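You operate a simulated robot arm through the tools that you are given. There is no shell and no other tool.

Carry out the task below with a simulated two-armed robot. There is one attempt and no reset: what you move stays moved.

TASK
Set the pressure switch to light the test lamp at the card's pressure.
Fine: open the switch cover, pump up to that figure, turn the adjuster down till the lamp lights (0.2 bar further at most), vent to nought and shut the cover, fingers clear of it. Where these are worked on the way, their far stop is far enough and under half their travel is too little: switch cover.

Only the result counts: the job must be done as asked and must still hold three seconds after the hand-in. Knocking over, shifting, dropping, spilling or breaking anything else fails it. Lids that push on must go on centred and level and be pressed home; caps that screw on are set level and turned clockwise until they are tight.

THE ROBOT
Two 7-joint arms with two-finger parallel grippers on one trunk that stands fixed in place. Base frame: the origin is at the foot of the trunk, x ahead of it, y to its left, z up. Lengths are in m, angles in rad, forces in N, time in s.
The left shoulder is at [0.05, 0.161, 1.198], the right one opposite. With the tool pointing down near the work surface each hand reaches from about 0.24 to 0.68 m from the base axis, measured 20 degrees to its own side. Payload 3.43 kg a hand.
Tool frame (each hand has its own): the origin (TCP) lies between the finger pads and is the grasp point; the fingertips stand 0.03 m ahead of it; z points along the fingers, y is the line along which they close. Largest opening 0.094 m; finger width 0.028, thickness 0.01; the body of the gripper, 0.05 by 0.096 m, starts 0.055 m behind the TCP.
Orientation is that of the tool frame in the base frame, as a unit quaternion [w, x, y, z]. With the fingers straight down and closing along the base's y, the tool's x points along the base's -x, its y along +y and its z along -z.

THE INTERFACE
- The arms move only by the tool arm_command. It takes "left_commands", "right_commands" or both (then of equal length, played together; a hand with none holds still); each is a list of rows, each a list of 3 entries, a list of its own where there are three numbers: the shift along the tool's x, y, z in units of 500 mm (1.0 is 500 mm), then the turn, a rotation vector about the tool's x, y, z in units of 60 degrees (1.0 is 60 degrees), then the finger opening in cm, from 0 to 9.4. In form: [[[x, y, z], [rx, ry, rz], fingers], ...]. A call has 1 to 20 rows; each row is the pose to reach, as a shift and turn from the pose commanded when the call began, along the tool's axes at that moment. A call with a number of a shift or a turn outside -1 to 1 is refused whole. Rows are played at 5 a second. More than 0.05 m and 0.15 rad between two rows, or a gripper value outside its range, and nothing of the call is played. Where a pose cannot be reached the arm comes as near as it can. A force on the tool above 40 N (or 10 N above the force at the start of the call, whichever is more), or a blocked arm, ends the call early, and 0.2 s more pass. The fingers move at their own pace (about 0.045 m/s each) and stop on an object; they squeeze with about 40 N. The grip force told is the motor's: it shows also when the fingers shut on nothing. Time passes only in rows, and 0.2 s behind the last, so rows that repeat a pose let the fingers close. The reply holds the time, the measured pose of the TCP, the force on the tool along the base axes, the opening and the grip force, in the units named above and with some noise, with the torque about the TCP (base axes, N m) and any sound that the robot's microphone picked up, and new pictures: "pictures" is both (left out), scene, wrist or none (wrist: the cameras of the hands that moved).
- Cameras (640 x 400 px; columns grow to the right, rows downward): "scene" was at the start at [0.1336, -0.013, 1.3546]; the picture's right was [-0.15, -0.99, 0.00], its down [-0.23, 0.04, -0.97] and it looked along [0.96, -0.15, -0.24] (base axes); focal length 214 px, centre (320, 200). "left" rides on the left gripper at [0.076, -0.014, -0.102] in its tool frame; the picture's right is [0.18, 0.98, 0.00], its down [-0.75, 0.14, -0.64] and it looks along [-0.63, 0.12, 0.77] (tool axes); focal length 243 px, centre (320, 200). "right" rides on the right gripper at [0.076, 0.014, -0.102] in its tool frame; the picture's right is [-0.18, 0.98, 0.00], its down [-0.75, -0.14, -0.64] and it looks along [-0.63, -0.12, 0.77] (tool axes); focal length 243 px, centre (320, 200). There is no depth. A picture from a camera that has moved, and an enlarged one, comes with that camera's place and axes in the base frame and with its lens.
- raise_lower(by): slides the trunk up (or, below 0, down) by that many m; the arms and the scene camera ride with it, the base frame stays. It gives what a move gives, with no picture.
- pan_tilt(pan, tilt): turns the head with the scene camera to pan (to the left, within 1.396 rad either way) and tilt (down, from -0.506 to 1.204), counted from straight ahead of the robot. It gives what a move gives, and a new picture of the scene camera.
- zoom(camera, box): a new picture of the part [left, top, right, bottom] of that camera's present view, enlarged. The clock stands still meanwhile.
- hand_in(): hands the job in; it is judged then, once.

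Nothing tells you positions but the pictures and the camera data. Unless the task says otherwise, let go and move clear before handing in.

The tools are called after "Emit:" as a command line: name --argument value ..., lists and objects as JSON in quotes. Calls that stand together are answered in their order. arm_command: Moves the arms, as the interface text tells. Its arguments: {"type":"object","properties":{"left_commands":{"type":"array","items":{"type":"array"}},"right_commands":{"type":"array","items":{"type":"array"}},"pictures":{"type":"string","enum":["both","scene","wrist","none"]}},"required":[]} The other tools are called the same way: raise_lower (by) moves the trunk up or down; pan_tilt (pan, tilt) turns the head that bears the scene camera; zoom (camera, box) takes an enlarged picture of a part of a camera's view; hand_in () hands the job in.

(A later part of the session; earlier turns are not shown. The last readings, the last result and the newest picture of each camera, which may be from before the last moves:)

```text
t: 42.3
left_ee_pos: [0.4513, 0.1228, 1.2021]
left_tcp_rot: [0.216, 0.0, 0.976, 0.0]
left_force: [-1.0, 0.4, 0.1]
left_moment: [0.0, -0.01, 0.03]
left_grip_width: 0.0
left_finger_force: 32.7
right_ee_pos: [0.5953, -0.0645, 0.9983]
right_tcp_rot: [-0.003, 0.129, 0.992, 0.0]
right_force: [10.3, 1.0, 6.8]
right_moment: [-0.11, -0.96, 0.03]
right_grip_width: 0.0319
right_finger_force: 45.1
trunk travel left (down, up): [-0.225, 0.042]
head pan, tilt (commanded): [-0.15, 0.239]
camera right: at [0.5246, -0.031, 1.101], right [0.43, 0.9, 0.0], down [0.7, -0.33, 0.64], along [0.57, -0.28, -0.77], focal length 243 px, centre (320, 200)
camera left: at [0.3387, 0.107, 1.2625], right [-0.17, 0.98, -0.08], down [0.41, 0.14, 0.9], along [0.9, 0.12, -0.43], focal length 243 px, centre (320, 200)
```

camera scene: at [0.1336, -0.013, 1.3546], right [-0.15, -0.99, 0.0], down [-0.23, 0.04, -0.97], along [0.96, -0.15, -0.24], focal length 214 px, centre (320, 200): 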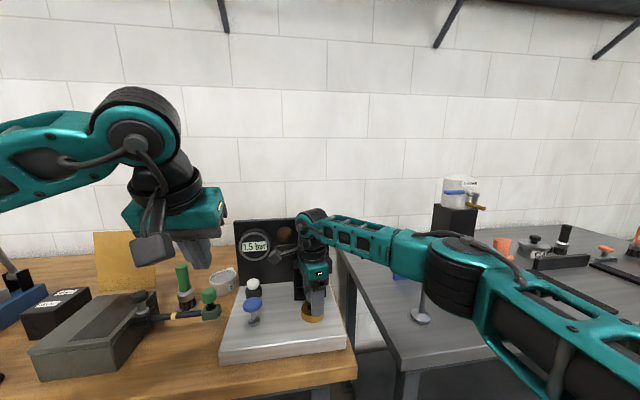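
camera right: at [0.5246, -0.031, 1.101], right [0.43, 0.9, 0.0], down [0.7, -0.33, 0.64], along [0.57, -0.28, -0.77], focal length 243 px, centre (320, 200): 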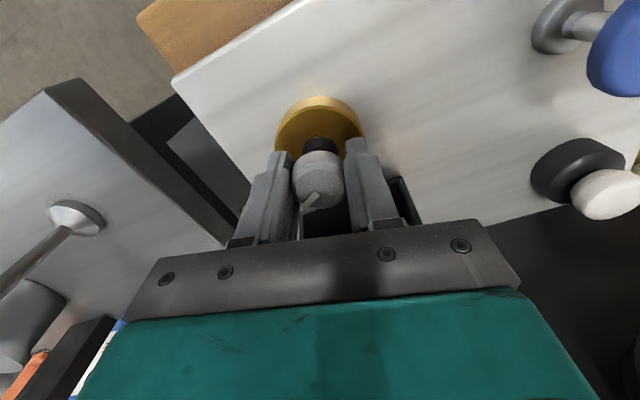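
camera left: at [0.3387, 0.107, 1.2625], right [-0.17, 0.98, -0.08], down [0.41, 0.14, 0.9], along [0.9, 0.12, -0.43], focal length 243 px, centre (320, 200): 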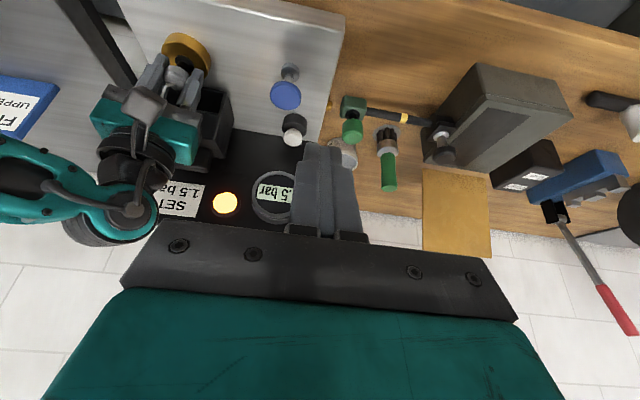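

The lamp is lit, somewhere in this last 15°. To pin down the threshold, I'll turn back a few degrees until it goes out, then approach slowly again.

Emit:
arm_command --right_commands '[[[0, 0, 0], [0, 0, 0.05], 2.5], [[0, 0, 0], [0, 0, 0.1], 2.5], [[0, 0, 0], [0, 0, 0.1], 2.5]]' --left_commands '[[[0, 0, 0], [0, 0, 0], 0], [[0, 0, 0], [0, 0, 0], 0], [[0, 0, 0], [0, 0, 0], 0]]' --pictures "wrist"

```text
t: 43.1
left_ee_pos: [0.4509, 0.1214, 1.2018]
left_tcp_rot: [0.216, 0.0, 0.976, 0.001]
left_force: [-0.2, -0.8, 0.8]
left_moment: [-0.03, -0.02, -0.02]
left_grip_width: 0.0
left_finger_force: 32.7
right_ee_pos: [0.5954, -0.0643, 0.9971]
right_tcp_rot: [-0.003, 0.183, 0.983, 0.001]
right_force: [9.8, 3.6, 5.2]
right_moment: [0.45, -0.47, -0.05]
right_grip_width: 0.0317
right_finger_force: 45.2
trunk travel left (down, up): [-0.225, 0.042]
head pan, tilt (commanded): [-0.15, 0.239]
camera right: at [0.5286, -0.0237, 1.101], right [0.52, 0.85, 0.0], down [0.66, -0.4, 0.64], along [0.54, -0.34, -0.77], focal length 243 px, centre (320, 200)
camera left: at [0.3389, 0.1071, 1.2624], right [-0.17, 0.98, -0.08], down [0.41, 0.14, 0.9], along [0.9, 0.12, -0.43], focal length 243 px, centre (320, 200)
```

right: 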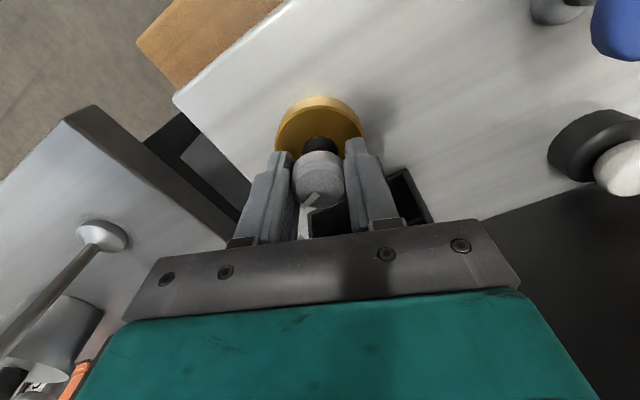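
left: 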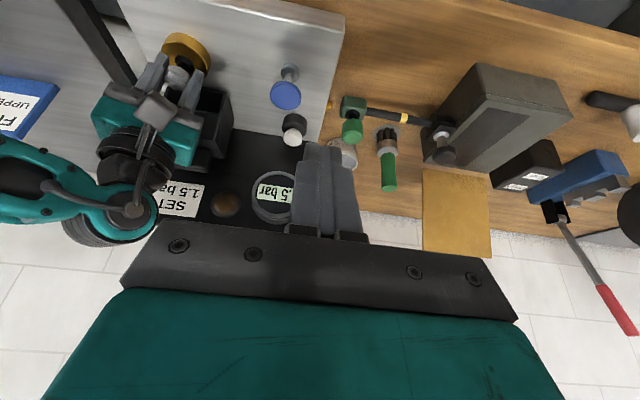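

It went out, so the threshold lies within those 6°. Now I'll step down 2.5° at a time.

Emit:
arm_command --right_commands '[[[0, 0, 0], [0, 0, -0.04], 2.5], [[0, 0, 0], [0, 0, -0.04], 2.5]]' --left_commands '[[[0, 0, 0], [0, 0, 0], 0], [[0, 0, 0], [0, 0, 0], 0]]' --pictures "wrist"

```text
t: 43.7
left_ee_pos: [0.452, 0.1221, 1.2013]
left_tcp_rot: [0.216, 0.0, 0.976, 0.0]
left_force: [-1.1, -0.9, -0.3]
left_moment: [-0.01, 0.0, 0.0]
left_grip_width: 0.0
left_finger_force: 33.0
right_ee_pos: [0.594, -0.0652, 0.9984]
right_tcp_rot: [-0.003, 0.161, 0.987, -0.001]
right_force: [10.0, 4.4, 7.0]
right_moment: [0.42, 0.08, 0.01]
right_grip_width: 0.0316
right_finger_force: 44.7
trunk travel left (down, up): [-0.225, 0.042]
head pan, tilt (commanded): [-0.15, 0.239]
camera right: at [0.5269, -0.0266, 1.101], right [0.49, 0.87, 0.0], down [0.67, -0.37, 0.64], along [0.56, -0.31, -0.77], focal length 243 px, centre (320, 200)
camera left: at [0.3388, 0.1072, 1.2625], right [-0.17, 0.98, -0.08], down [0.41, 0.14, 0.9], along [0.9, 0.12, -0.43], focal length 243 px, centre (320, 200)
```

right: 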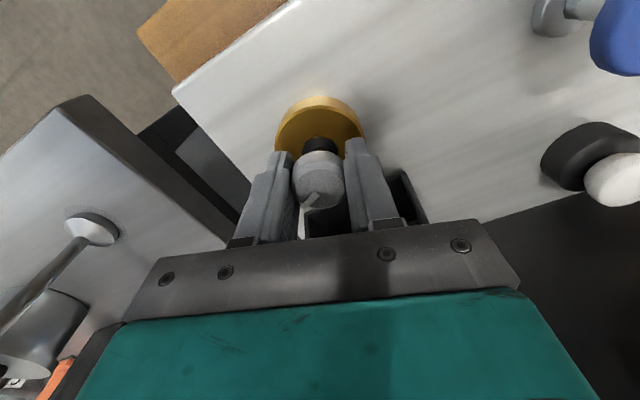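
left: 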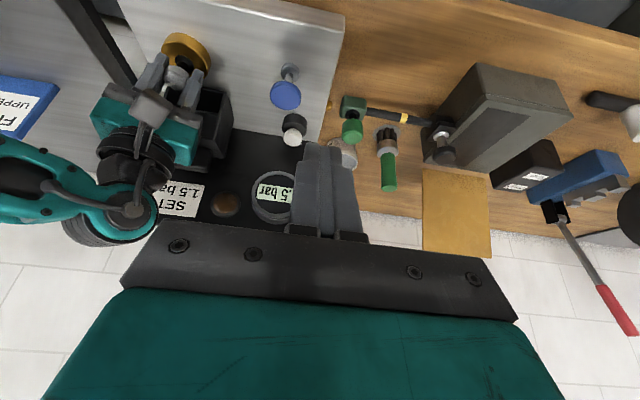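

Still dark. Another 1.8°.

Emit:
arm_command --right_commands '[[[0, 0, 0], [0, 0, -0.03], 2.5], [[0, 0, 0], [0, 0, -0.03], 2.5]]' --left_commands '[[[0, 0, 0], [0, 0, 0], 0], [[0, 0, 0], [0, 0, 0], 0]]' --pictures "wrist"

```text
t: 44.3
left_ee_pos: [0.4514, 0.1216, 1.2015]
left_tcp_rot: [0.216, 0.0, 0.976, 0.0]
left_force: [0.2, -0.5, 0.2]
left_moment: [0.0, -0.04, -0.04]
left_grip_width: 0.0001
left_finger_force: 33.7
right_ee_pos: [0.5959, -0.0659, 0.9972]
right_tcp_rot: [-0.002, 0.145, 0.989, -0.001]
right_force: [11.2, 5.0, 7.6]
right_moment: [0.44, 0.78, -0.01]
right_grip_width: 0.0318
right_finger_force: 45.6
trunk travel left (down, up): [-0.225, 0.042]
head pan, tilt (commanded): [-0.15, 0.239]
camera right: at [0.5257, -0.0287, 1.101], right [0.46, 0.89, 0.0], down [0.69, -0.35, 0.64], along [0.57, -0.29, -0.77], focal length 243 px, centre (320, 200)
camera left: at [0.3389, 0.1073, 1.2624], right [-0.17, 0.98, -0.08], down [0.41, 0.14, 0.9], along [0.9, 0.12, -0.43], focal length 243 px, centre (320, 200)
```

right: 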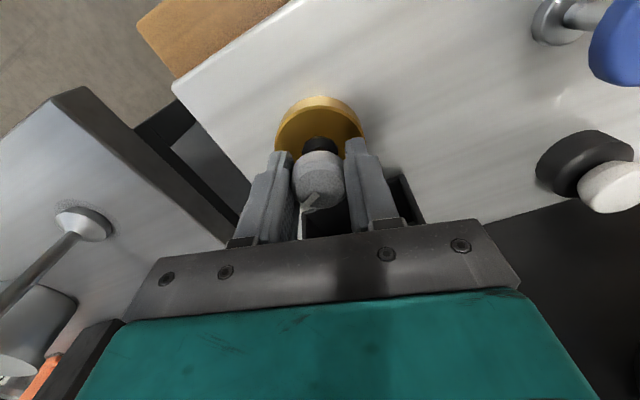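
left: 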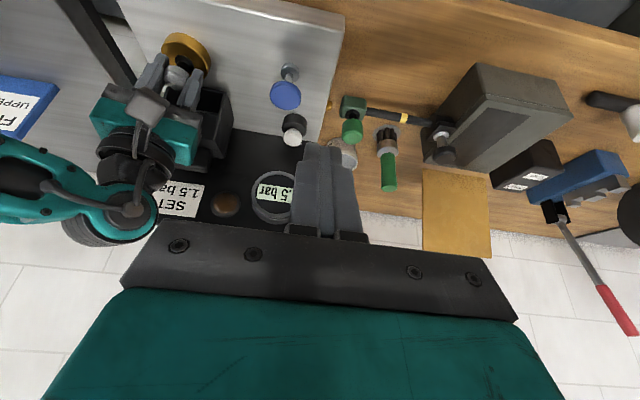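

Still dark. Another 1.5°.

Emit:
arm_command --right_commands '[[[0, 0, 0], [0, 0, -0.025], 2.5], [[0, 0, 0], [0, 0, -0.025], 2.5]]' --left_commands '[[[0, 0, 0], [0, 0, 0], 0], [[0, 0, 0], [0, 0, 0], 0]]' --pictures "wrist"

```text
t: 44.9
left_ee_pos: [0.4518, 0.1219, 1.2007]
left_tcp_rot: [0.216, 0.0, 0.976, -0.001]
left_force: [1.2, -0.1, 0.2]
left_moment: [0.0, 0.0, -0.01]
left_grip_width: 0.0
left_finger_force: 32.7
right_ee_pos: [0.5953, -0.0655, 0.9986]
right_tcp_rot: [-0.003, 0.132, 0.991, 0.0]
right_force: [11.2, 4.0, 10.8]
right_moment: [0.54, 0.94, 0.01]
right_grip_width: 0.0319
right_finger_force: 45.0
trunk travel left (down, up): [-0.225, 0.042]
head pan, tilt (commanded): [-0.15, 0.239]
camera right: at [0.5247, -0.0305, 1.101], right [0.44, 0.9, 0.0], down [0.69, -0.33, 0.64], along [0.57, -0.28, -0.77], focal length 243 px, centre (320, 200)
camera left: at [0.3389, 0.1073, 1.2625], right [-0.17, 0.98, -0.08], down [0.41, 0.14, 0.9], along [0.9, 0.12, -0.43], focal length 243 px, centre (320, 200)
```

right: 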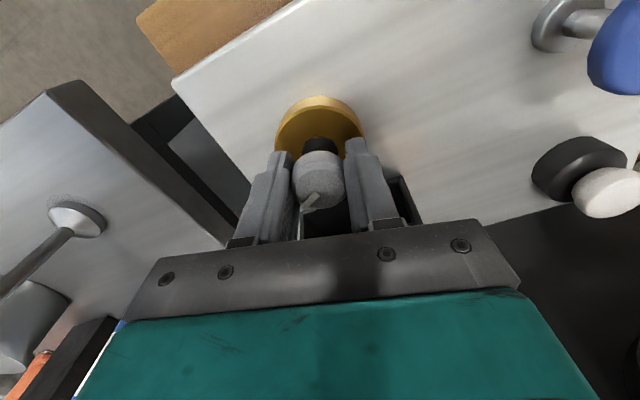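
left: 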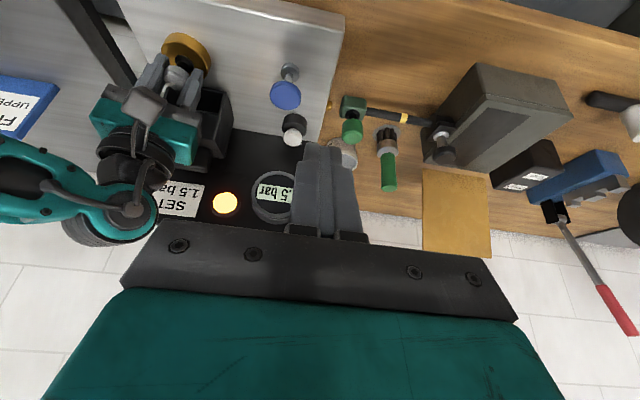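

The lamp is lit within 1.5° of the threshold. I'll add about 1.8° for margin, then release the knob and lift clear, checking the lamp stays on.

Emit:
arm_command --right_commands '[[[0, 0, 0], [0, 0, -0.03], 2.5], [[0, 0, 0], [0, 0, -0.03], 2.5], [[0, 0, 0], [0, 0, -0.03], 4.5], [[0, 0, 0], [0, 0, -0.03], 6], [[0, 0, 0], [0, 0, -0.03], 6], [[0, 0, -0.05], [0, 0, -0.03], 6], [[0, 0, -0.12], [0, 0, -0.03], 6], [[0, 0, -0.2], [0, 0, -0.03], 6]]' --left_commands '[[[0, 0, 0], [0, 0, 0], 0], [[0, 0, 0], [0, 0, 0], 0], [[0, 0, 0], [0, 0, 0], 0], [[0, 0, 0], [0, 0, 0], 0], [[0, 0, 0], [0, 0, 0], 0], [[0, 0, 0], [0, 0, 0], 0], [[0, 0, 0], [0, 0, 0], 0], [[0, 0, 0], [0, 0, 0], 0]]' --pictures "both"

```text
t: 46.7
left_ee_pos: [0.45, 0.1218, 1.203]
left_tcp_rot: [0.217, 0.0, 0.976, 0.0]
left_force: [0.2, -0.5, -0.3]
left_moment: [0.0, 0.01, -0.01]
left_grip_width: 0.0001
left_finger_force: 32.7
right_ee_pos: [0.5953, -0.0661, 1.0983]
right_tcp_rot: [-0.002, 0.116, 0.993, -0.001]
right_force: [-0.2, 0.3, -0.5]
right_moment: [0.01, 0.0, 0.03]
right_grip_width: 0.0599
right_finger_force: 0.0
trunk travel left (down, up): [-0.225, 0.042]
head pan, tilt (commanded): [-0.15, 0.239]
camera scene: at [0.1332, -0.0128, 1.3546], right [-0.15, -0.99, 0.0], down [-0.23, 0.04, -0.97], along [0.96, -0.15, -0.24], focal length 214 px, centre (320, 200)
camera right: at [0.5236, -0.033, 1.2014], right [0.41, 0.91, 0.0], down [0.7, -0.31, 0.64], along [0.58, -0.26, -0.77], focal length 243 px, centre (320, 200)
camera left: at [0.3379, 0.107, 1.2628], right [-0.17, 0.98, -0.08], down [0.41, 0.14, 0.9], along [0.9, 0.12, -0.43], focal length 243 px, centre (320, 200)
```

scene: 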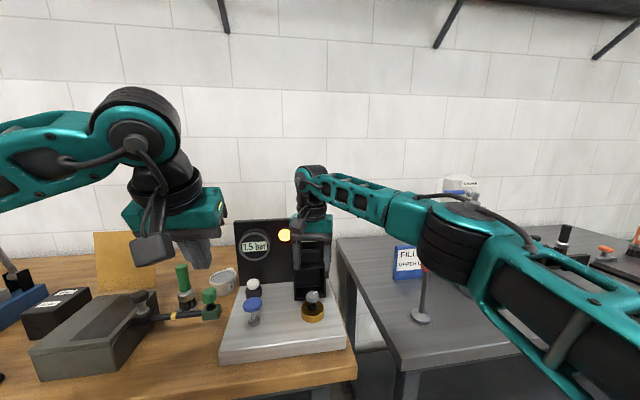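
right: 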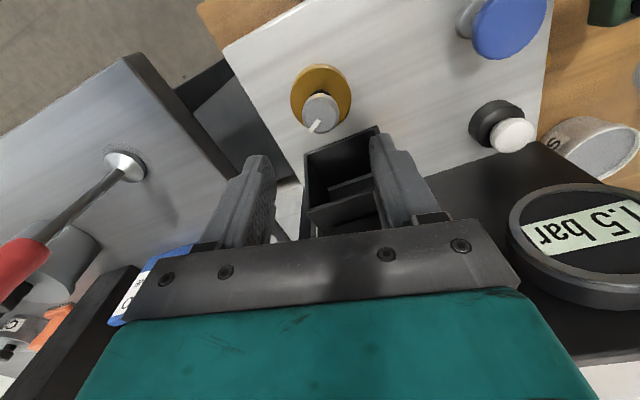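
left: 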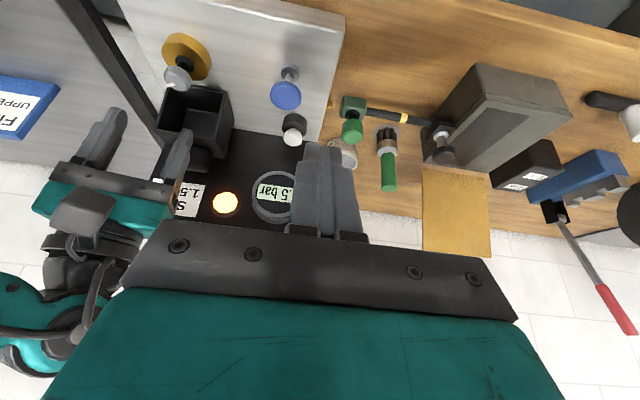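

The lamp stays lit at 1.5 bar with the knob released. Next is the vent: the white button's cap is at about (0.696, 0.098, 0.976). The left hand, keeping its 65° pitch to reach that far, goes above it with closed fingers.

Emit:
arm_command --left_commands '[[[-0.0387, -0.006, 0.0601], [0, 0, 0], 0], [[-0.0775, -0.012, 0.1203], [0, 0, 0], 0], [[-0.1162, -0.018, 0.1804], [0, 0, 0], 0], [[-0.1549, -0.024, 0.2405], [0, 0, 0], 0], [[-0.1936, -0.03, 0.3006], [0, 0, 0], 0], [[-0.2324, -0.036, 0.3608], [0, 0, 0], 0], [[-0.2711, -0.042, 0.4209], [0, 0, 0], 0], [[-0.3098, -0.048, 0.481], [0, 0, 0], 0], [[-0.3098, -0.048, 0.481], [0, 0, 0], 0]]' --right_commands '[[[0, 0, 0], [0, 0, 0], 6], [[0, 0, 0], [0, 0, 0], 6], [[0, 0, 0], [0, 0, 0], 6], [[0, 0, 0], [0, 0, 0], 6], [[0, 0, 0], [0, 0, 0], 6], [[0, 0, 0], [0, 0, 0], 6], [[0, 0, 0], [0, 0, 0], 6], [[0, 0, 0], [0, 0, 0], 6], [[0, 0, 0], [0, 0, 0], 6]]' --pictures "both"

```text
t: 48.7
left_ee_pos: [0.6928, 0.0965, 1.0482]
left_tcp_rot: [0.216, 0.002, 0.976, -0.001]
left_force: [-8.3, -1.6, -2.8]
left_moment: [0.02, 0.11, -0.11]
left_grip_width: 0.0
left_finger_force: 32.9
right_ee_pos: [0.5957, -0.0656, 1.0991]
right_tcp_rot: [-0.002, 0.116, 0.993, 0.0]
right_force: [-0.1, 1.4, 0.3]
right_moment: [0.0, -0.02, -0.01]
right_grip_width: 0.0605
right_finger_force: 0.0
trunk travel left (down, up): [-0.225, 0.042]
head pan, tilt (commanded): [-0.15, 0.239]
camera scene: at [0.1329, -0.0131, 1.3546], right [-0.15, -0.99, 0.0], down [-0.23, 0.04, -0.97], along [0.96, -0.15, -0.24], focal length 214 px, centre (320, 200)
camera right: at [0.5236, -0.0335, 1.2011], right [0.41, 0.91, 0.0], down [0.7, -0.31, 0.64], along [0.58, -0.26, -0.77], focal length 243 px, centre (320, 200)
camera left: at [0.58, 0.0819, 1.1096], right [-0.16, 0.98, -0.08], down [0.41, 0.14, 0.9], along [0.9, 0.12, -0.43], focal length 243 px, centre (320, 200)
```

scene: 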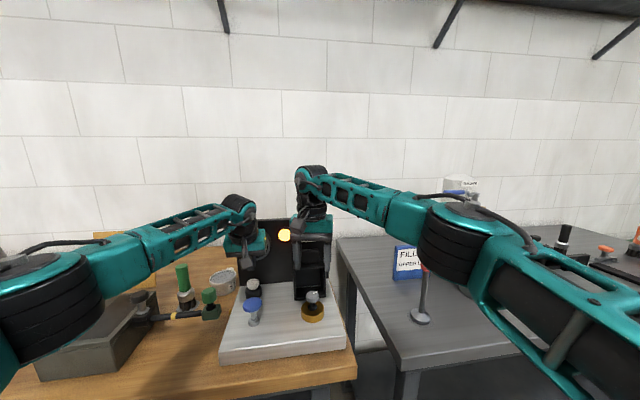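
right: 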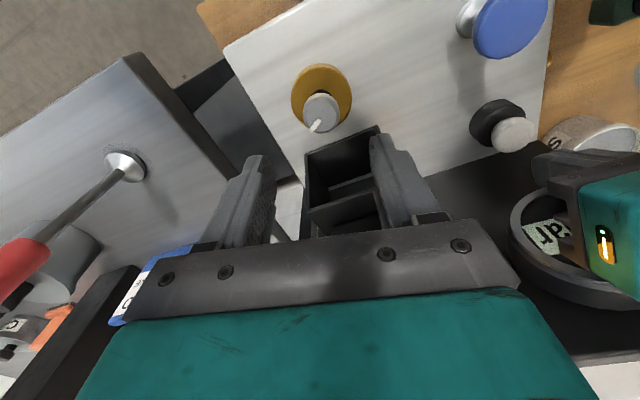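
left: 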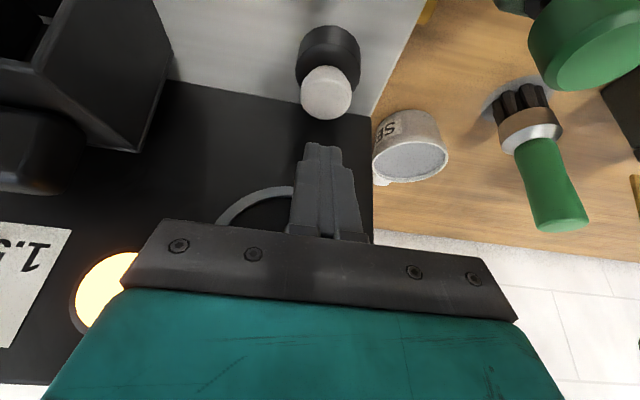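

There is a light touch (8 N) against the gauge's lower rim. I'll back off, drop lower first, and then come in over the button from the front.

Emit:
arm_command --left_commands '[[[0.0272, 0, -0.0127], [0, 0, 0], 0], [[0.0544, 0, -0.0254], [0, 0, 0], 0], [[0.067, 0, 0.002], [0, 0, 0], 0], [[0.0797, 0, 0.029], [0, 0, 0], 0], [[0.0661, 0, 0.0355], [0, 0, 0], 0], [[0.0525, 0, 0.0417], [0, 0, 0], 0], [[0.0398, 0, 0.05], [0, 0, 0], 0], [[0.027, 0, 0.058], [0, 0, 0], 0], [[0.027, 0, 0.058], [0, 0, 0], 0]]' --right_commands '[[[0, 0, 0], [0, 0, 0], 6], [[0, 0, 0], [0, 0, 0], 6], [[0, 0, 0], [0, 0, 0], 6], [[0, 0, 0], [0, 0, 0], 6], [[0, 0, 0], [0, 0, 0], 6], [[0, 0, 0], [0, 0, 0], 6], [[0, 0, 0], [0, 0, 0], 6], [[0, 0, 0], [0, 0, 0], 6], [[0, 0, 0], [0, 0, 0], 6]]' --pictures "wrist"

```text
t: 50.7
left_ee_pos: [0.6934, 0.0971, 1.0177]
left_tcp_rot: [0.218, 0.0, 0.976, 0.0]
left_force: [-1.2, 0.0, 0.5]
left_moment: [0.0, 0.01, -0.02]
left_grip_width: 0.0
left_finger_force: 33.2
right_ee_pos: [0.5945, -0.0659, 1.0974]
right_tcp_rot: [-0.003, 0.116, 0.993, 0.0]
right_force: [-0.1, 0.0, -0.8]
right_moment: [-0.03, 0.01, 0.03]
right_grip_width: 0.0598
right_finger_force: 0.1
trunk travel left (down, up): [-0.225, 0.042]
head pan, tilt (commanded): [-0.15, 0.239]
camera right: at [0.5241, -0.0334, 1.2008], right [0.41, 0.91, 0.0], down [0.7, -0.31, 0.64], along [0.58, -0.26, -0.77], focal length 243 px, centre (320, 200)
camera left: at [0.5805, 0.0822, 1.0786], right [-0.17, 0.98, -0.08], down [0.41, 0.14, 0.9], along [0.9, 0.12, -0.43], focal length 243 px, centre (320, 200)
```

right: 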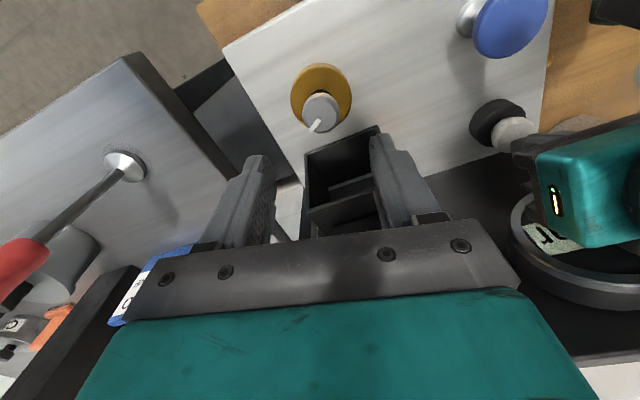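
left: 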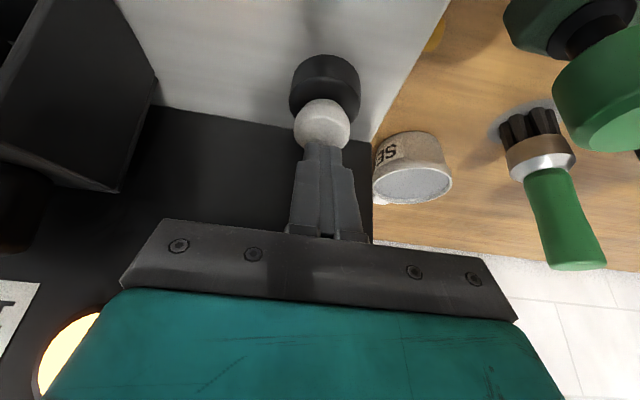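

Now free of contact, with the fingertips just over the white cap. I'll press down in small steps.

Emit:
arm_command --left_commands '[[[0.0034, 0, 0.0073], [0, 0, 0], 0], [[0.0068, 0, 0.0145], [0, 0, 0], 0], [[0.0085, 0, 0.0181], [0, 0, 0], 0], [[0.0101, 0, 0.0218], [0, 0, 0], 0], [[0.0118, 0, 0.0254], [0, 0, 0], 0], [[0.0135, 0, 0.029], [0, 0, 0], 0]]' --right_commands '[[[0, 0, 0], [0, 0, 0], 6], [[0, 0, 0], [0, 0, 0], 6], [[0, 0, 0], [0, 0, 0], 6], [[0, 0, 0], [0, 0, 0], 6], [[0, 0, 0], [0, 0, 0], 6], [[0, 0, 0], [0, 0, 0], 6]]' --pictures "wrist"

```text
t: 52.1
left_ee_pos: [0.6932, 0.0979, 1.0076]
left_tcp_rot: [0.222, 0.0, 0.975, -0.001]
left_force: [0.4, 1.0, 27.1]
left_moment: [0.03, -0.05, -0.02]
left_grip_width: 0.0
left_finger_force: 33.0
right_ee_pos: [0.5934, -0.0658, 1.0998]
right_tcp_rot: [-0.002, 0.116, 0.993, 0.0]
right_force: [-1.2, 0.3, -0.1]
right_moment: [-0.02, -0.02, -0.02]
right_grip_width: 0.06
right_finger_force: 0.1
trunk travel left (down, up): [-0.225, 0.042]
head pan, tilt (commanded): [-0.15, 0.239]
heard: click
camera right: at [0.5214, -0.0337, 1.2027], right [0.41, 0.91, 0.0], down [0.7, -0.31, 0.64], along [0.58, -0.26, -0.77], focal length 243 px, centre (320, 200)
camera left: at [0.5794, 0.0823, 1.068], right [-0.17, 0.98, -0.08], down [0.4, 0.14, 0.91], along [0.9, 0.12, -0.42], focal length 243 px, centre (320, 200)
```

right: 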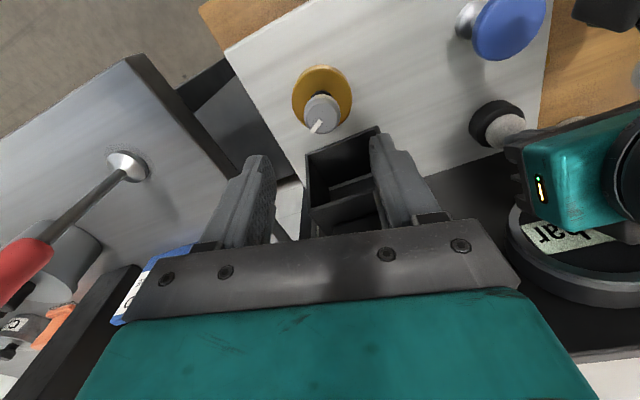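
left: 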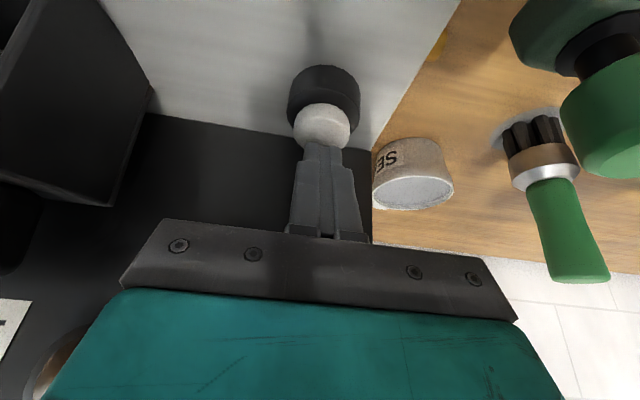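

A click, and the lamp went out as the pressure dropped. I'll back the left hand off to read the gauge.

Emit:
arm_command --left_commands '[[[-0.0068, 0, -0.0145], [0, 0, 0], 0], [[-0.0135, 0, -0.029], [0, 0, 0], 0], [[0.0227, 0, -0.0459], [0, 0, 0], 0], [[0.059, 0, -0.0628], [0, 0, 0], 0], [[0.0919, 0, -0.087], [0, 0, 0], 0], [[0.121, 0, -0.1667], [0, 0, 0], 0]]' --right_commands '[[[0, 0, 0], [0, 0, 0], 6], [[0, 0, 0], [0, 0, 0], 6], [[0, 0, 0], [0, 0, 0], 6], [[0, 0, 0], [0, 0, 0], 6], [[0, 0, 0], [0, 0, 0], 6], [[0, 0, 0], [0, 0, 0], 6]]' --pictures "both"

```text
t: 53.5
left_ee_pos: [0.6017, 0.0979, 1.0517]
left_tcp_rot: [0.217, -0.001, 0.976, 0.0]
left_force: [0.5, 0.0, 0.7]
left_moment: [0.0, -0.05, -0.04]
left_grip_width: 0.0
left_finger_force: 33.1
right_ee_pos: [0.595, -0.0658, 1.0982]
right_tcp_rot: [-0.003, 0.117, 0.993, -0.001]
right_force: [-0.4, 0.6, -0.4]
right_moment: [0.02, 0.0, 0.0]
right_grip_width: 0.06
right_finger_force: 0.1
trunk travel left (down, up): [-0.225, 0.042]
head pan, tilt (commanded): [-0.15, 0.239]
camera scene: at [0.1329, -0.013, 1.3547], right [-0.15, -0.99, 0.0], down [-0.23, 0.04, -0.97], along [0.96, -0.15, -0.24], focal length 214 px, centre (320, 200)
camera right: at [0.5236, -0.0333, 1.2012], right [0.41, 0.91, 0.0], down [0.7, -0.31, 0.64], along [0.58, -0.26, -0.77], focal length 243 px, centre (320, 200)
camera left: at [0.4893, 0.0828, 1.1126], right [-0.17, 0.98, -0.08], down [0.41, 0.14, 0.9], along [0.9, 0.12, -0.43], focal length 243 px, centre (320, 200)
```

scene: 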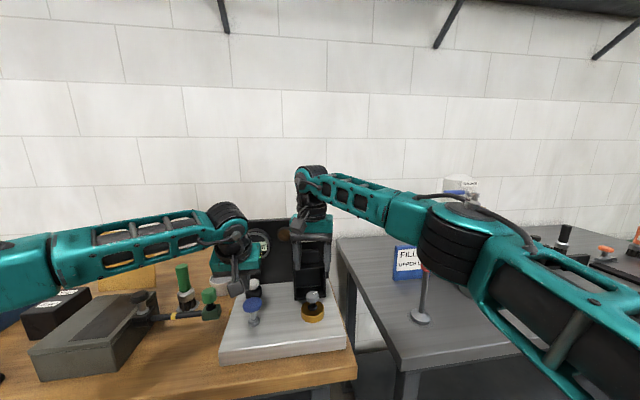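
right: 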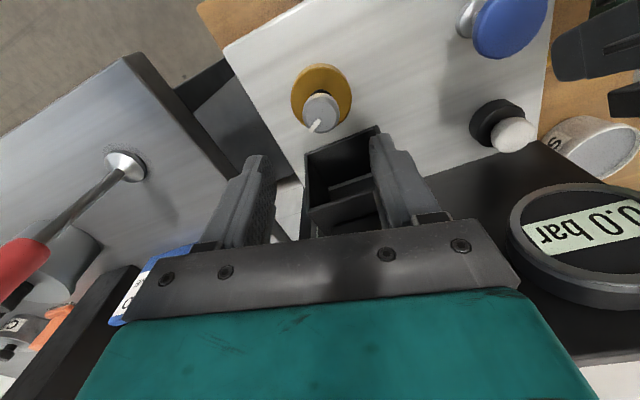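
left: 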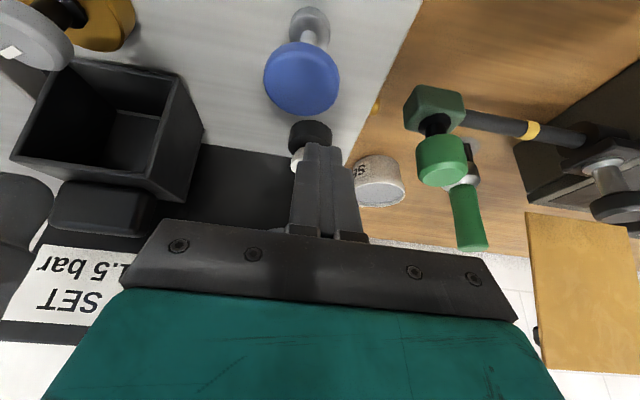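

The gauge reads 0.0 bar. Next comes closing the cover: the left hand withdraws up and back, and the right hand returns to the pose in front of the open hood's handle.

Emit:
arm_command --left_commands '[[[-0.0338, 0, -0.0725], [0, 0, 0], 0], [[-0.0676, 0, -0.145], [0, 0, 0], 0], [[-0.0302, 0, -0.2066], [0, 0, 0], 0], [[0.0297, 0.02, -0.2676], [0, 0, 0], 0], [[0.0895, 0.036, -0.3286], [0, 0, 0], 0], [[0.1505, 0.048, -0.3967], [0, 0, 0], 0], [[0.1505, 0.048, -0.3967], [0, 0, 0], 0]]' --right_commands '[[[0, 0, -0.08], [0, 0, 0], 6], [[0, 0, -0.16], [0, 0, 0], 8], [[-0.025, 0.005, -0.16], [-0.0122, -0.1056, -0.0549], 9.4], [[-0.05, 0.0103, -0.16], [-0.0244, -0.2111, -0.1098], 9.4], [[-0.075, 0.0154, -0.16], [-0.0365, -0.3167, -0.1647], 9.4], [[-0.0999, 0.0205, -0.16], [-0.0487, -0.4222, -0.2196], 9.4], [[-0.0999, 0.0205, -0.16], [-0.0487, -0.4222, -0.2196], 9.4]]' --pictures "both"

```text
t: 55.1
left_ee_pos: [0.4502, 0.1223, 1.2007]
left_tcp_rot: [0.218, 0.0, 0.976, 0.0]
left_force: [0.5, -0.4, 0.3]
left_moment: [-0.01, 0.0, -0.01]
left_grip_width: 0.0
left_finger_force: 32.4
right_ee_pos: [0.6465, -0.0666, 1.1771]
right_tcp_rot: [0.217, -0.001, 0.976, -0.001]
right_force: [0.0, 0.2, 0.4]
right_moment: [0.0, -0.01, -0.01]
right_grip_width: 0.0939
right_finger_force: 0.0
trunk travel left (down, up): [-0.225, 0.042]
head pan, tilt (commanded): [-0.15, 0.239]
camera scene: at [0.1339, -0.0129, 1.3545], right [-0.15, -0.99, 0.0], down [-0.23, 0.04, -0.97], along [0.96, -0.15, -0.24], focal length 214 px, centre (320, 200)
camera right: at [0.5336, -0.0518, 1.2376], right [0.17, 0.98, 0.08], down [0.41, -0.14, 0.9], along [0.9, -0.12, -0.43], focal length 243 px, centre (320, 200)
camera left: at [0.3376, 0.1069, 1.2605], right [-0.17, 0.98, -0.08], down [0.41, 0.14, 0.9], along [0.9, 0.12, -0.43], focal length 243 px, centre (320, 200)
```

scene: 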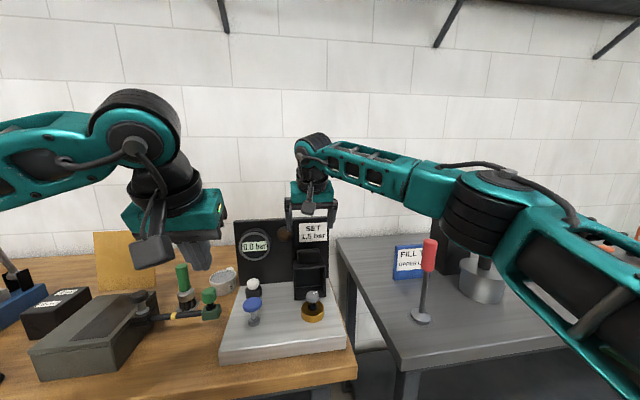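
right: 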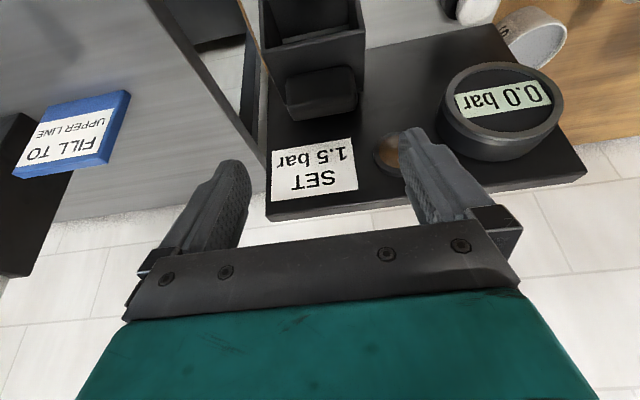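
left: 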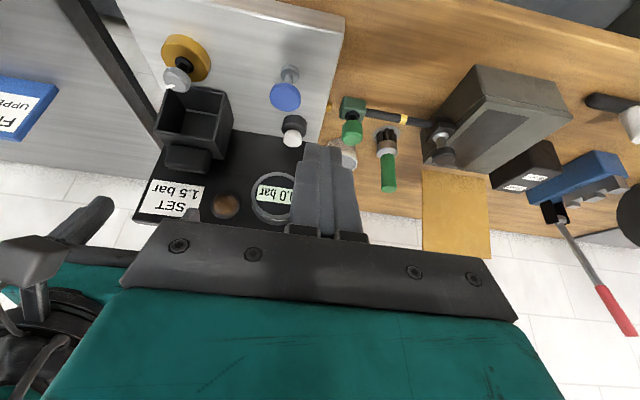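

The gauge is at 0.0 and the lamp is off. The open hood's handle is at about (0.70, −0.066, 1.046), as I left it. I'll approach along the earlier withdrawal line and grip it.

Emit:
arm_command --right_commands '[[[0.001, 0.001, 0.06], [0, 0, 0], 9.4], [[0.002, 0.002, 0.12], [0, 0, 0], 9.4], [[0.003, 0.003, 0.18], [0, 0, 0], 9.4], [[0.004, 0.003, 0.21], [0, 0, 0], 9.4], [[0.004, 0.003, 0.23], [0, 0, 0], 9.4], [[0.004, 0.003, 0.23], [0, 0, 0], 7.5], [[0.004, 0.003, 0.23], [0, 0, 0], 5.5], [[0.004, 0.003, 0.23], [0, 0, 0], 5.5], [[0.004, 0.003, 0.23], [0, 0, 0], 5.5]]' --pictures "both"

```text
t: 57.1
left_ee_pos: [0.4511, 0.1212, 1.1993]
left_tcp_rot: [0.218, 0.0, 0.976, 0.0]
left_force: [0.4, 0.6, -0.4]
left_moment: [-0.01, 0.01, 0.0]
left_grip_width: 0.0
left_finger_force: 33.4
right_ee_pos: [0.6943, -0.0654, 1.0718]
right_tcp_rot: [0.218, 0.001, 0.976, -0.001]
right_force: [-0.1, 2.0, -1.7]
right_moment: [0.28, -0.17, 0.2]
right_grip_width: 0.0656
right_finger_force: 44.5
trunk travel left (down, up): [-0.225, 0.042]
head pan, tilt (commanded): [-0.15, 0.239]
camera scene: at [0.1337, -0.0128, 1.3545], right [-0.15, -0.99, 0.0], down [-0.23, 0.04, -0.97], along [0.96, -0.15, -0.24], focal length 214 px, centre (320, 200)
camera right: at [0.5806, -0.05, 1.1328], right [0.17, 0.98, 0.08], down [0.41, -0.14, 0.9], along [0.9, -0.12, -0.43], focal length 243 px, centre (320, 200)
```

scene: 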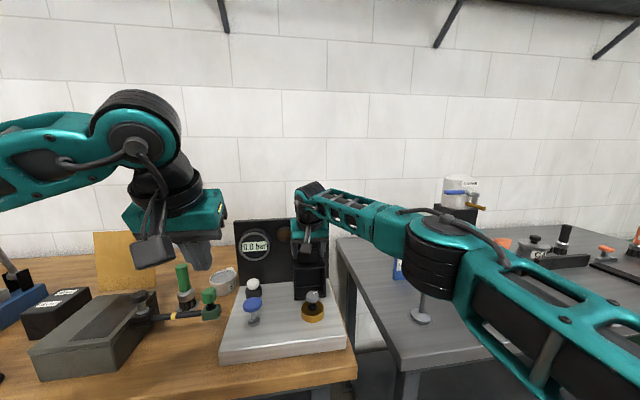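
right: 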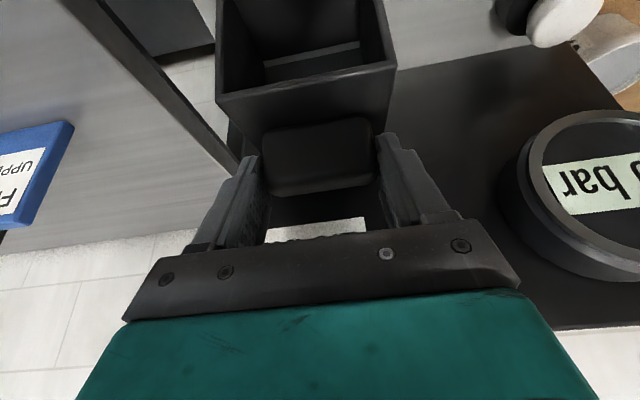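

The grip reads 65.6 mm, a bit narrower than before. I'll check how the fingers sit on the handle.

Emit:
zoom --camera "right" --box '[200, 60, 440, 260]'

Emit:
zoom --camera "left" --box '[120, 60, 280, 230]'

Emit:
zoom --camera "scene" --box '[270, 210, 350, 310]'

```text
2.00 times, centred on (320, 160) of right
camera zoom: at [0.5806, -0.05, 1.1328], right [0.17, 0.98, 0.08], down [0.41, -0.14, 0.9], along [0.9, -0.12, -0.43], focal length 485 px, centre (320, 280)
```

zoom: 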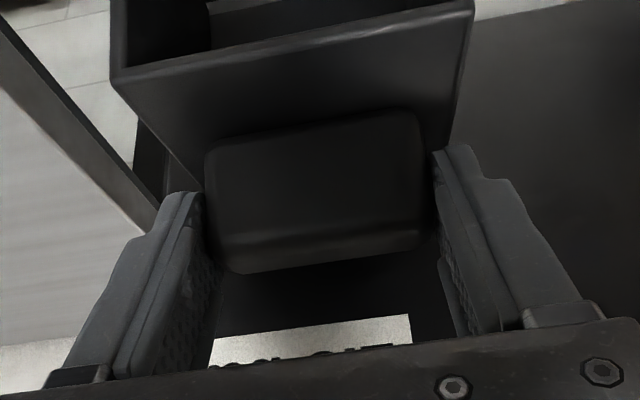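

```text
2.35 times, centred on (200, 145) of left
camera zoom: at [0.3379, 0.1067, 1.2603], right [-0.17, 0.98, -0.08], down [0.41, 0.14, 0.9], along [0.9, 0.12, -0.43], focal length 571 px, centre (602, 329)
```

zoom: 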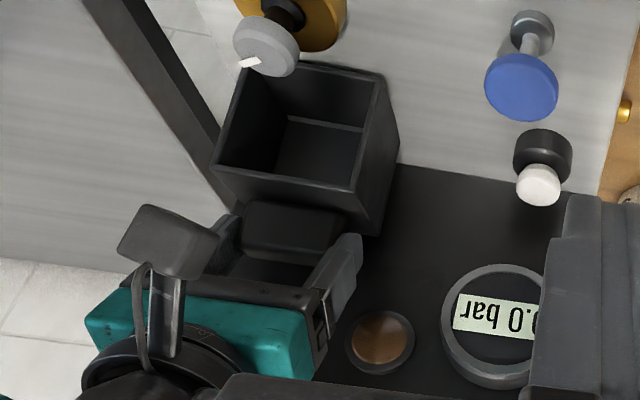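

```text
4.00 times, centred on (310, 260) of scene
camera zoom: at [0.1337, -0.0128, 1.3545], right [-0.15, -0.99, 0.0], down [-0.23, 0.04, -0.97], along [0.96, -0.15, -0.24], focal length 858 px, centre (360, -40)
```

zoom: 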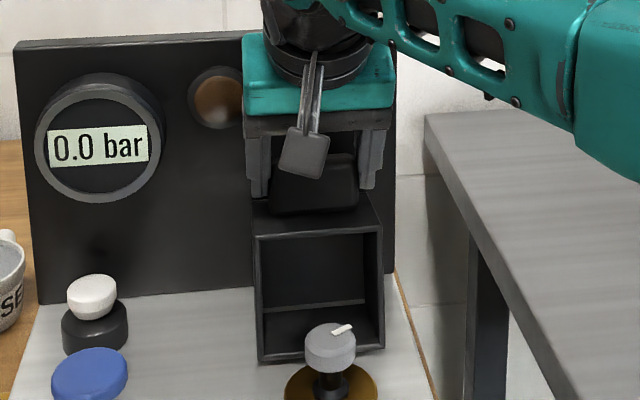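

The hood has settled slightly further back (about 103°), so the pads only catch the handle's rounded edge. I'll open, advance 8 mm and grip again.

Emit:
arm_command --right_commands '[[[0, 0, 0], [0, 0, 0], 8], [[0, 0, 0], [0, 0, 0], 9.4], [[0, 0, 0.008], [0, 0, 0], 9.4], [[0, 0, 0.016], [0, 0, 0], 9.4], [[0, 0, 0.016], [0, 0, 0], 7.5], [[0, 0, 0.016], [0, 0, 0], 5.5], [[0, 0, 0.016], [0, 0, 0], 5.5], [[0, 0, 0.016], [0, 0, 0], 5.5]]' --pictures "wrist"

```text
t: 58.9
left_ee_pos: [0.449, 0.1201, 1.1996]
left_tcp_rot: [0.217, 0.0, 0.976, 0.0]
left_force: [-1.5, -0.6, 0.8]
left_moment: [0.02, -0.01, 0.0]
left_grip_width: 0.0
left_finger_force: 33.1
right_ee_pos: [0.6977, -0.0644, 1.0676]
right_tcp_rot: [0.22, 0.0, 0.976, 0.0]
right_force: [3.6, 1.8, 6.5]
right_moment: [0.15, -0.48, 0.07]
right_grip_width: 0.0657
right_finger_force: 45.1
trunk travel left (down, up): [-0.225, 0.042]
head pan, tilt (commanded): [-0.15, 0.239]
camera right: at [0.5838, -0.0499, 1.1269], right [0.17, 0.98, 0.08], down [0.41, -0.14, 0.9], along [0.9, -0.12, -0.42], focal length 243 px, centre (320, 200)
```

right: 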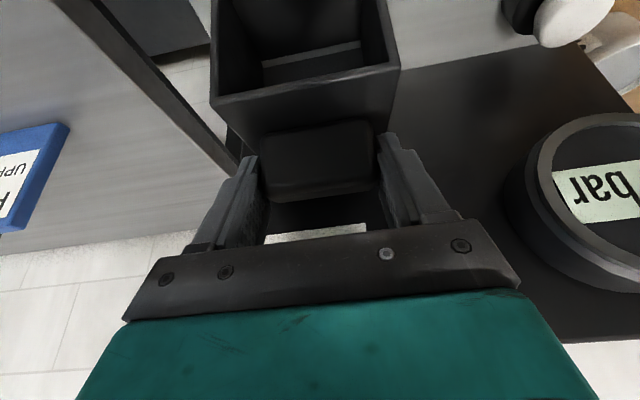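

The fingertips now rest near the hood's face, so this is as deep as it goes at this angle, but the pinch is firm. I'll draw the hood back along its arc in small steps and watch the forces.

Emit:
arm_command --right_commands '[[[0.0045, 0, -0.0093], [0, 0, 0], 5.5], [[0.009, 0, -0.0185], [0, 0, 0], 5.5], [[0.0163, 0, -0.0261], [0, 0, 0], 5.5], [[0.0236, 0, -0.0337], [0, 0, 0], 5.5], [[0.0315, 0, -0.0407], [0, 0, 0], 5.5], [[0.0393, 0, -0.0477], [0, 0, 0], 5.5]]' --pictures "wrist"

```text
t: 60.3
left_ee_pos: [0.452, 0.1214, 1.1997]
left_tcp_rot: [0.216, 0.0, 0.976, 0.0]
left_force: [1.4, -0.1, 0.1]
left_moment: [-0.01, 0.0, -0.01]
left_grip_width: 0.0
left_finger_force: 32.8
right_ee_pos: [0.6702, -0.065, 1.0784]
right_tcp_rot: [0.218, 0.0, 0.976, -0.001]
right_force: [9.9, 5.5, -6.8]
right_moment: [0.6, -1.47, 0.0]
right_grip_width: 0.0659
right_finger_force: 45.0
trunk travel left (down, up): [-0.225, 0.042]
head pan, tilt (commanded): [-0.15, 0.239]
camera right: at [0.557, -0.0499, 1.1379], right [0.17, 0.98, 0.08], down [0.41, -0.14, 0.9], along [0.9, -0.12, -0.43], focal length 243 px, centre (320, 200)
```

right: 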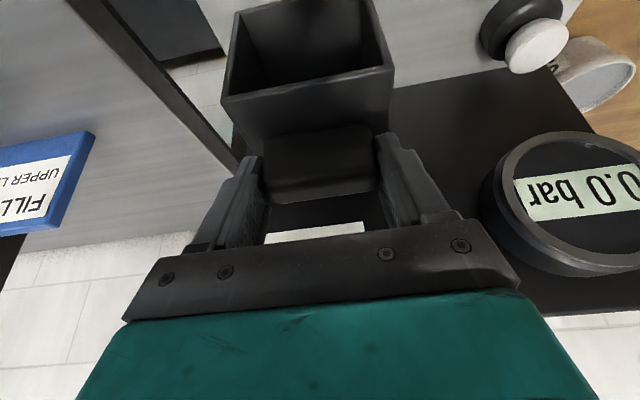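

The hood follows. I'll continue the arc.

Emit:
arm_command --right_commands '[[[0.0085, 0, -0.0063], [0, 0, 0], 5.5], [[0.0169, 0, -0.0125], [0, 0, 0], 5.5], [[0.0259, 0, -0.018], [0, 0, 0], 5.5], [[0.0349, 0, -0.0236], [0, 0, 0], 5.5], [[0.0443, 0, -0.0283], [0, 0, 0], 5.5], [[0.0537, 0, -0.033], [0, 0, 0], 5.5], [[0.0635, 0, -0.0368], [0, 0, 0], 5.5], [[0.0733, 0, -0.0406], [0, 0, 0], 5.5], [[0.0834, 0, -0.0437], [0, 0, 0], 5.5], [[0.0934, 0, -0.0467], [0, 0, 0], 5.5], [[0.1037, 0, -0.0487], [0, 0, 0], 5.5], [[0.114, 0, -0.0507], [0, 0, 0], 5.5]]' --pictures "both"

```text
t: 62.9
left_ee_pos: [0.4496, 0.1218, 1.1994]
left_tcp_rot: [0.217, 0.0, 0.976, -0.001]
left_force: [0.0, -0.2, 0.2]
left_moment: [0.01, 0.0, -0.02]
left_grip_width: 0.0
left_finger_force: 33.2
right_ee_pos: [0.6075, -0.065, 1.0797]
right_tcp_rot: [0.221, 0.0, 0.975, 0.0]
right_force: [10.0, 0.0, 15.7]
right_moment: [0.89, -1.93, 0.63]
right_grip_width: 0.0656
right_finger_force: 45.2
trunk travel left (down, up): [-0.225, 0.042]
head pan, tilt (commanded): [-0.15, 0.239]
camera scene: at [0.133, -0.0128, 1.3548], right [-0.15, -0.99, 0.0], down [-0.23, 0.04, -0.97], along [0.96, -0.15, -0.24], focal length 214 px, centre (320, 200)
camera right: at [0.4938, -0.0501, 1.1401], right [0.17, 0.98, 0.08], down [0.4, -0.14, 0.9], along [0.9, -0.12, -0.42], focal length 243 px, centre (320, 200)
```

scene: 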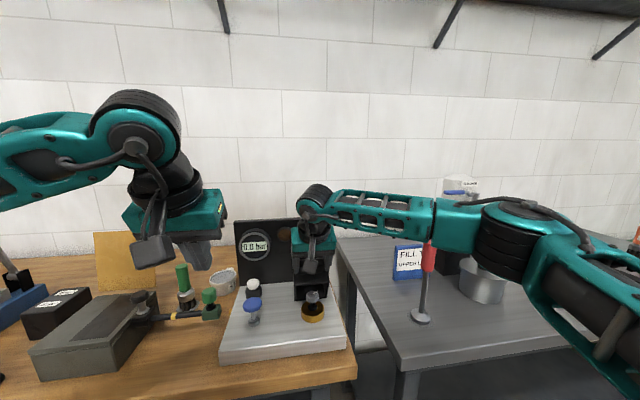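
right: 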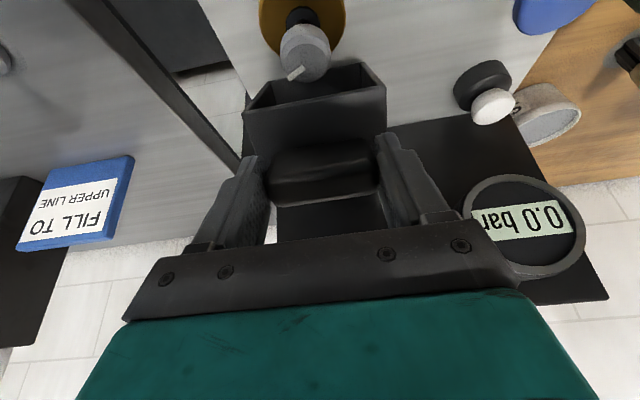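

It's following well, with a small upward load that I'll correct with a slightly larger radius. I'll go on lowering.

Emit:
arm_command --right_commands '[[[0.0112, 0, -0.0045], [0, -0.017, 0], 5.5], [[0.0225, 0, -0.0071], [0, -0.033, 0], 5.5], [[0.034, 0, -0.0074], [0, -0.05, 0], 5.5], [[0.0454, 0, -0.0077], [0, -0.067, 0], 5.5], [[0.0572, 0, -0.0069], [0, -0.088, 0], 5.5], [[0.0689, 0, -0.0061], [0, -0.108, 0], 5.5], [[0.0806, 0, -0.0044], [0, -0.129, 0], 5.5], [[0.0923, 0, -0.0027], [0, -0.15, 0], 5.5], [[0.104, 0, 0], [0, -0.175, 0], 5.5], [[0.1156, 0, 0.0028], [0, -0.2, 0], 5.5], [[0.1273, 0, 0.0066], [0, -0.229, 0], 5.5], [[0.139, 0, 0.0104], [0, -0.258, 0], 5.5]]' --pictures "both"

```text
t: 65.5
left_ee_pos: [0.4462, 0.1204, 1.2019]
left_tcp_rot: [0.218, 0.0, 0.976, 0.0]
left_force: [-1.1, -0.4, 0.1]
left_moment: [0.01, 0.0, -0.01]
left_grip_width: 0.0
left_finger_force: 33.6
right_ee_pos: [0.5437, -0.0656, 1.0482]
right_tcp_rot: [0.35, 0.0, 0.937, 0.0]
right_force: [-6.8, -2.5, 21.7]
right_moment: [-0.05, -1.52, 0.01]
right_grip_width: 0.0661
right_finger_force: 45.1
trunk travel left (down, up): [-0.225, 0.042]
head pan, tilt (commanded): [-0.15, 0.239]
camera scene: at [0.1303, -0.013, 1.3551], right [-0.15, -0.99, 0.0], down [-0.23, 0.04, -0.97], along [0.96, -0.15, -0.23], focal length 214 px, centre (320, 200)
camera right: at [0.4181, -0.05, 1.075], right [0.14, 0.98, 0.12], down [0.15, -0.14, 0.98], along [0.98, -0.12, -0.16], focal length 243 px, centre (320, 200)
```

scene: 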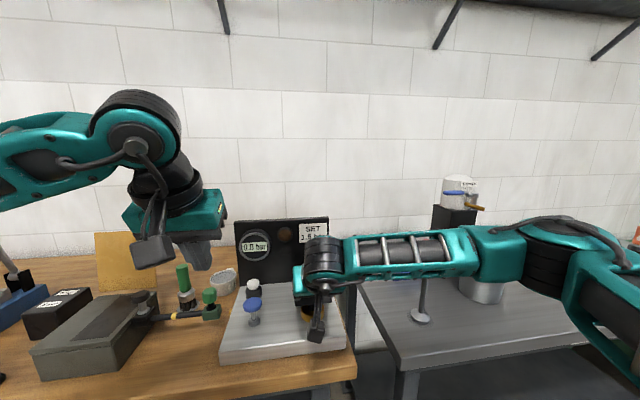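
right: 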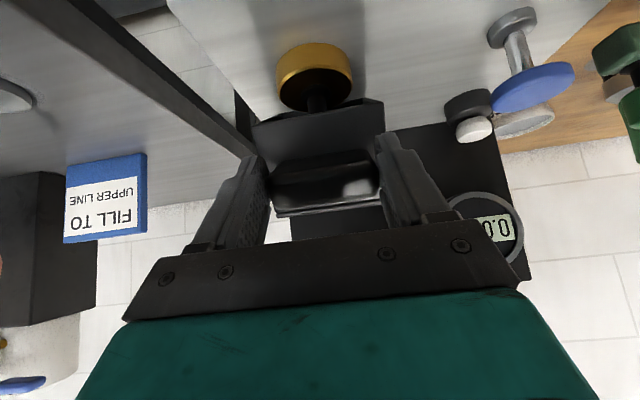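

About 29° remain. The load is mostly inward along the radius, so I'll widen the arc a bit and continue lowering.

Emit:
arm_command --right_commands '[[[0.011, 0, -0.0106], [0, -0.029, 0], 5.5], [[0.022, 0, -0.0106], [0, -0.058, 0], 5.5], [[0.0343, 0, -0.0082], [0, -0.083, 0], 5.5], [[0.0466, 0, -0.0058], [0, -0.108, 0], 5.5], [[0.0585, 0, -0.0022], [0, -0.133, 0], 5.5], [[0.0705, 0, 0.0013], [0, -0.158, 0], 5.5]]' --pictures "wrist"

```text
t: 66.9
left_ee_pos: [0.4505, 0.1213, 1.1996]
left_tcp_rot: [0.216, 0.0, 0.976, 0.001]
left_force: [-0.6, -0.9, -0.2]
left_moment: [-0.04, -0.02, -0.02]
left_grip_width: 0.0001
left_finger_force: 32.4
right_ee_pos: [0.5195, -0.0645, 1.0191]
right_tcp_rot: [0.424, 0.0, 0.906, -0.002]
right_force: [9.3, 5.9, 6.4]
right_moment: [0.12, -1.5, -0.08]
right_grip_width: 0.0655
right_finger_force: 45.0
trunk travel left (down, up): [-0.225, 0.042]
head pan, tilt (commanded): [-0.15, 0.239]
camera right: at [0.3913, -0.05, 1.0275], right [0.12, 0.98, 0.14], down [-0.01, -0.14, 0.99], along [0.99, -0.12, -0.01], focal length 243 px, centre (320, 200)
```

right: 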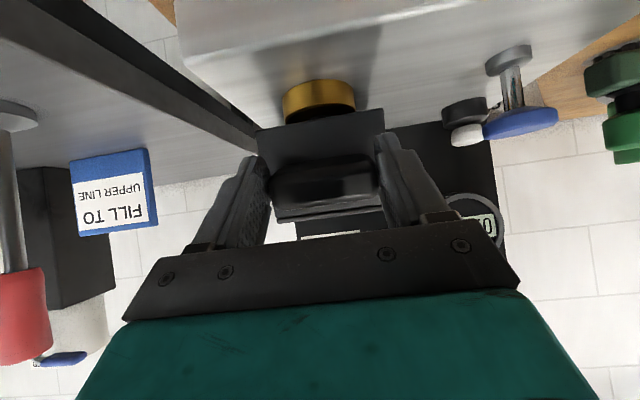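

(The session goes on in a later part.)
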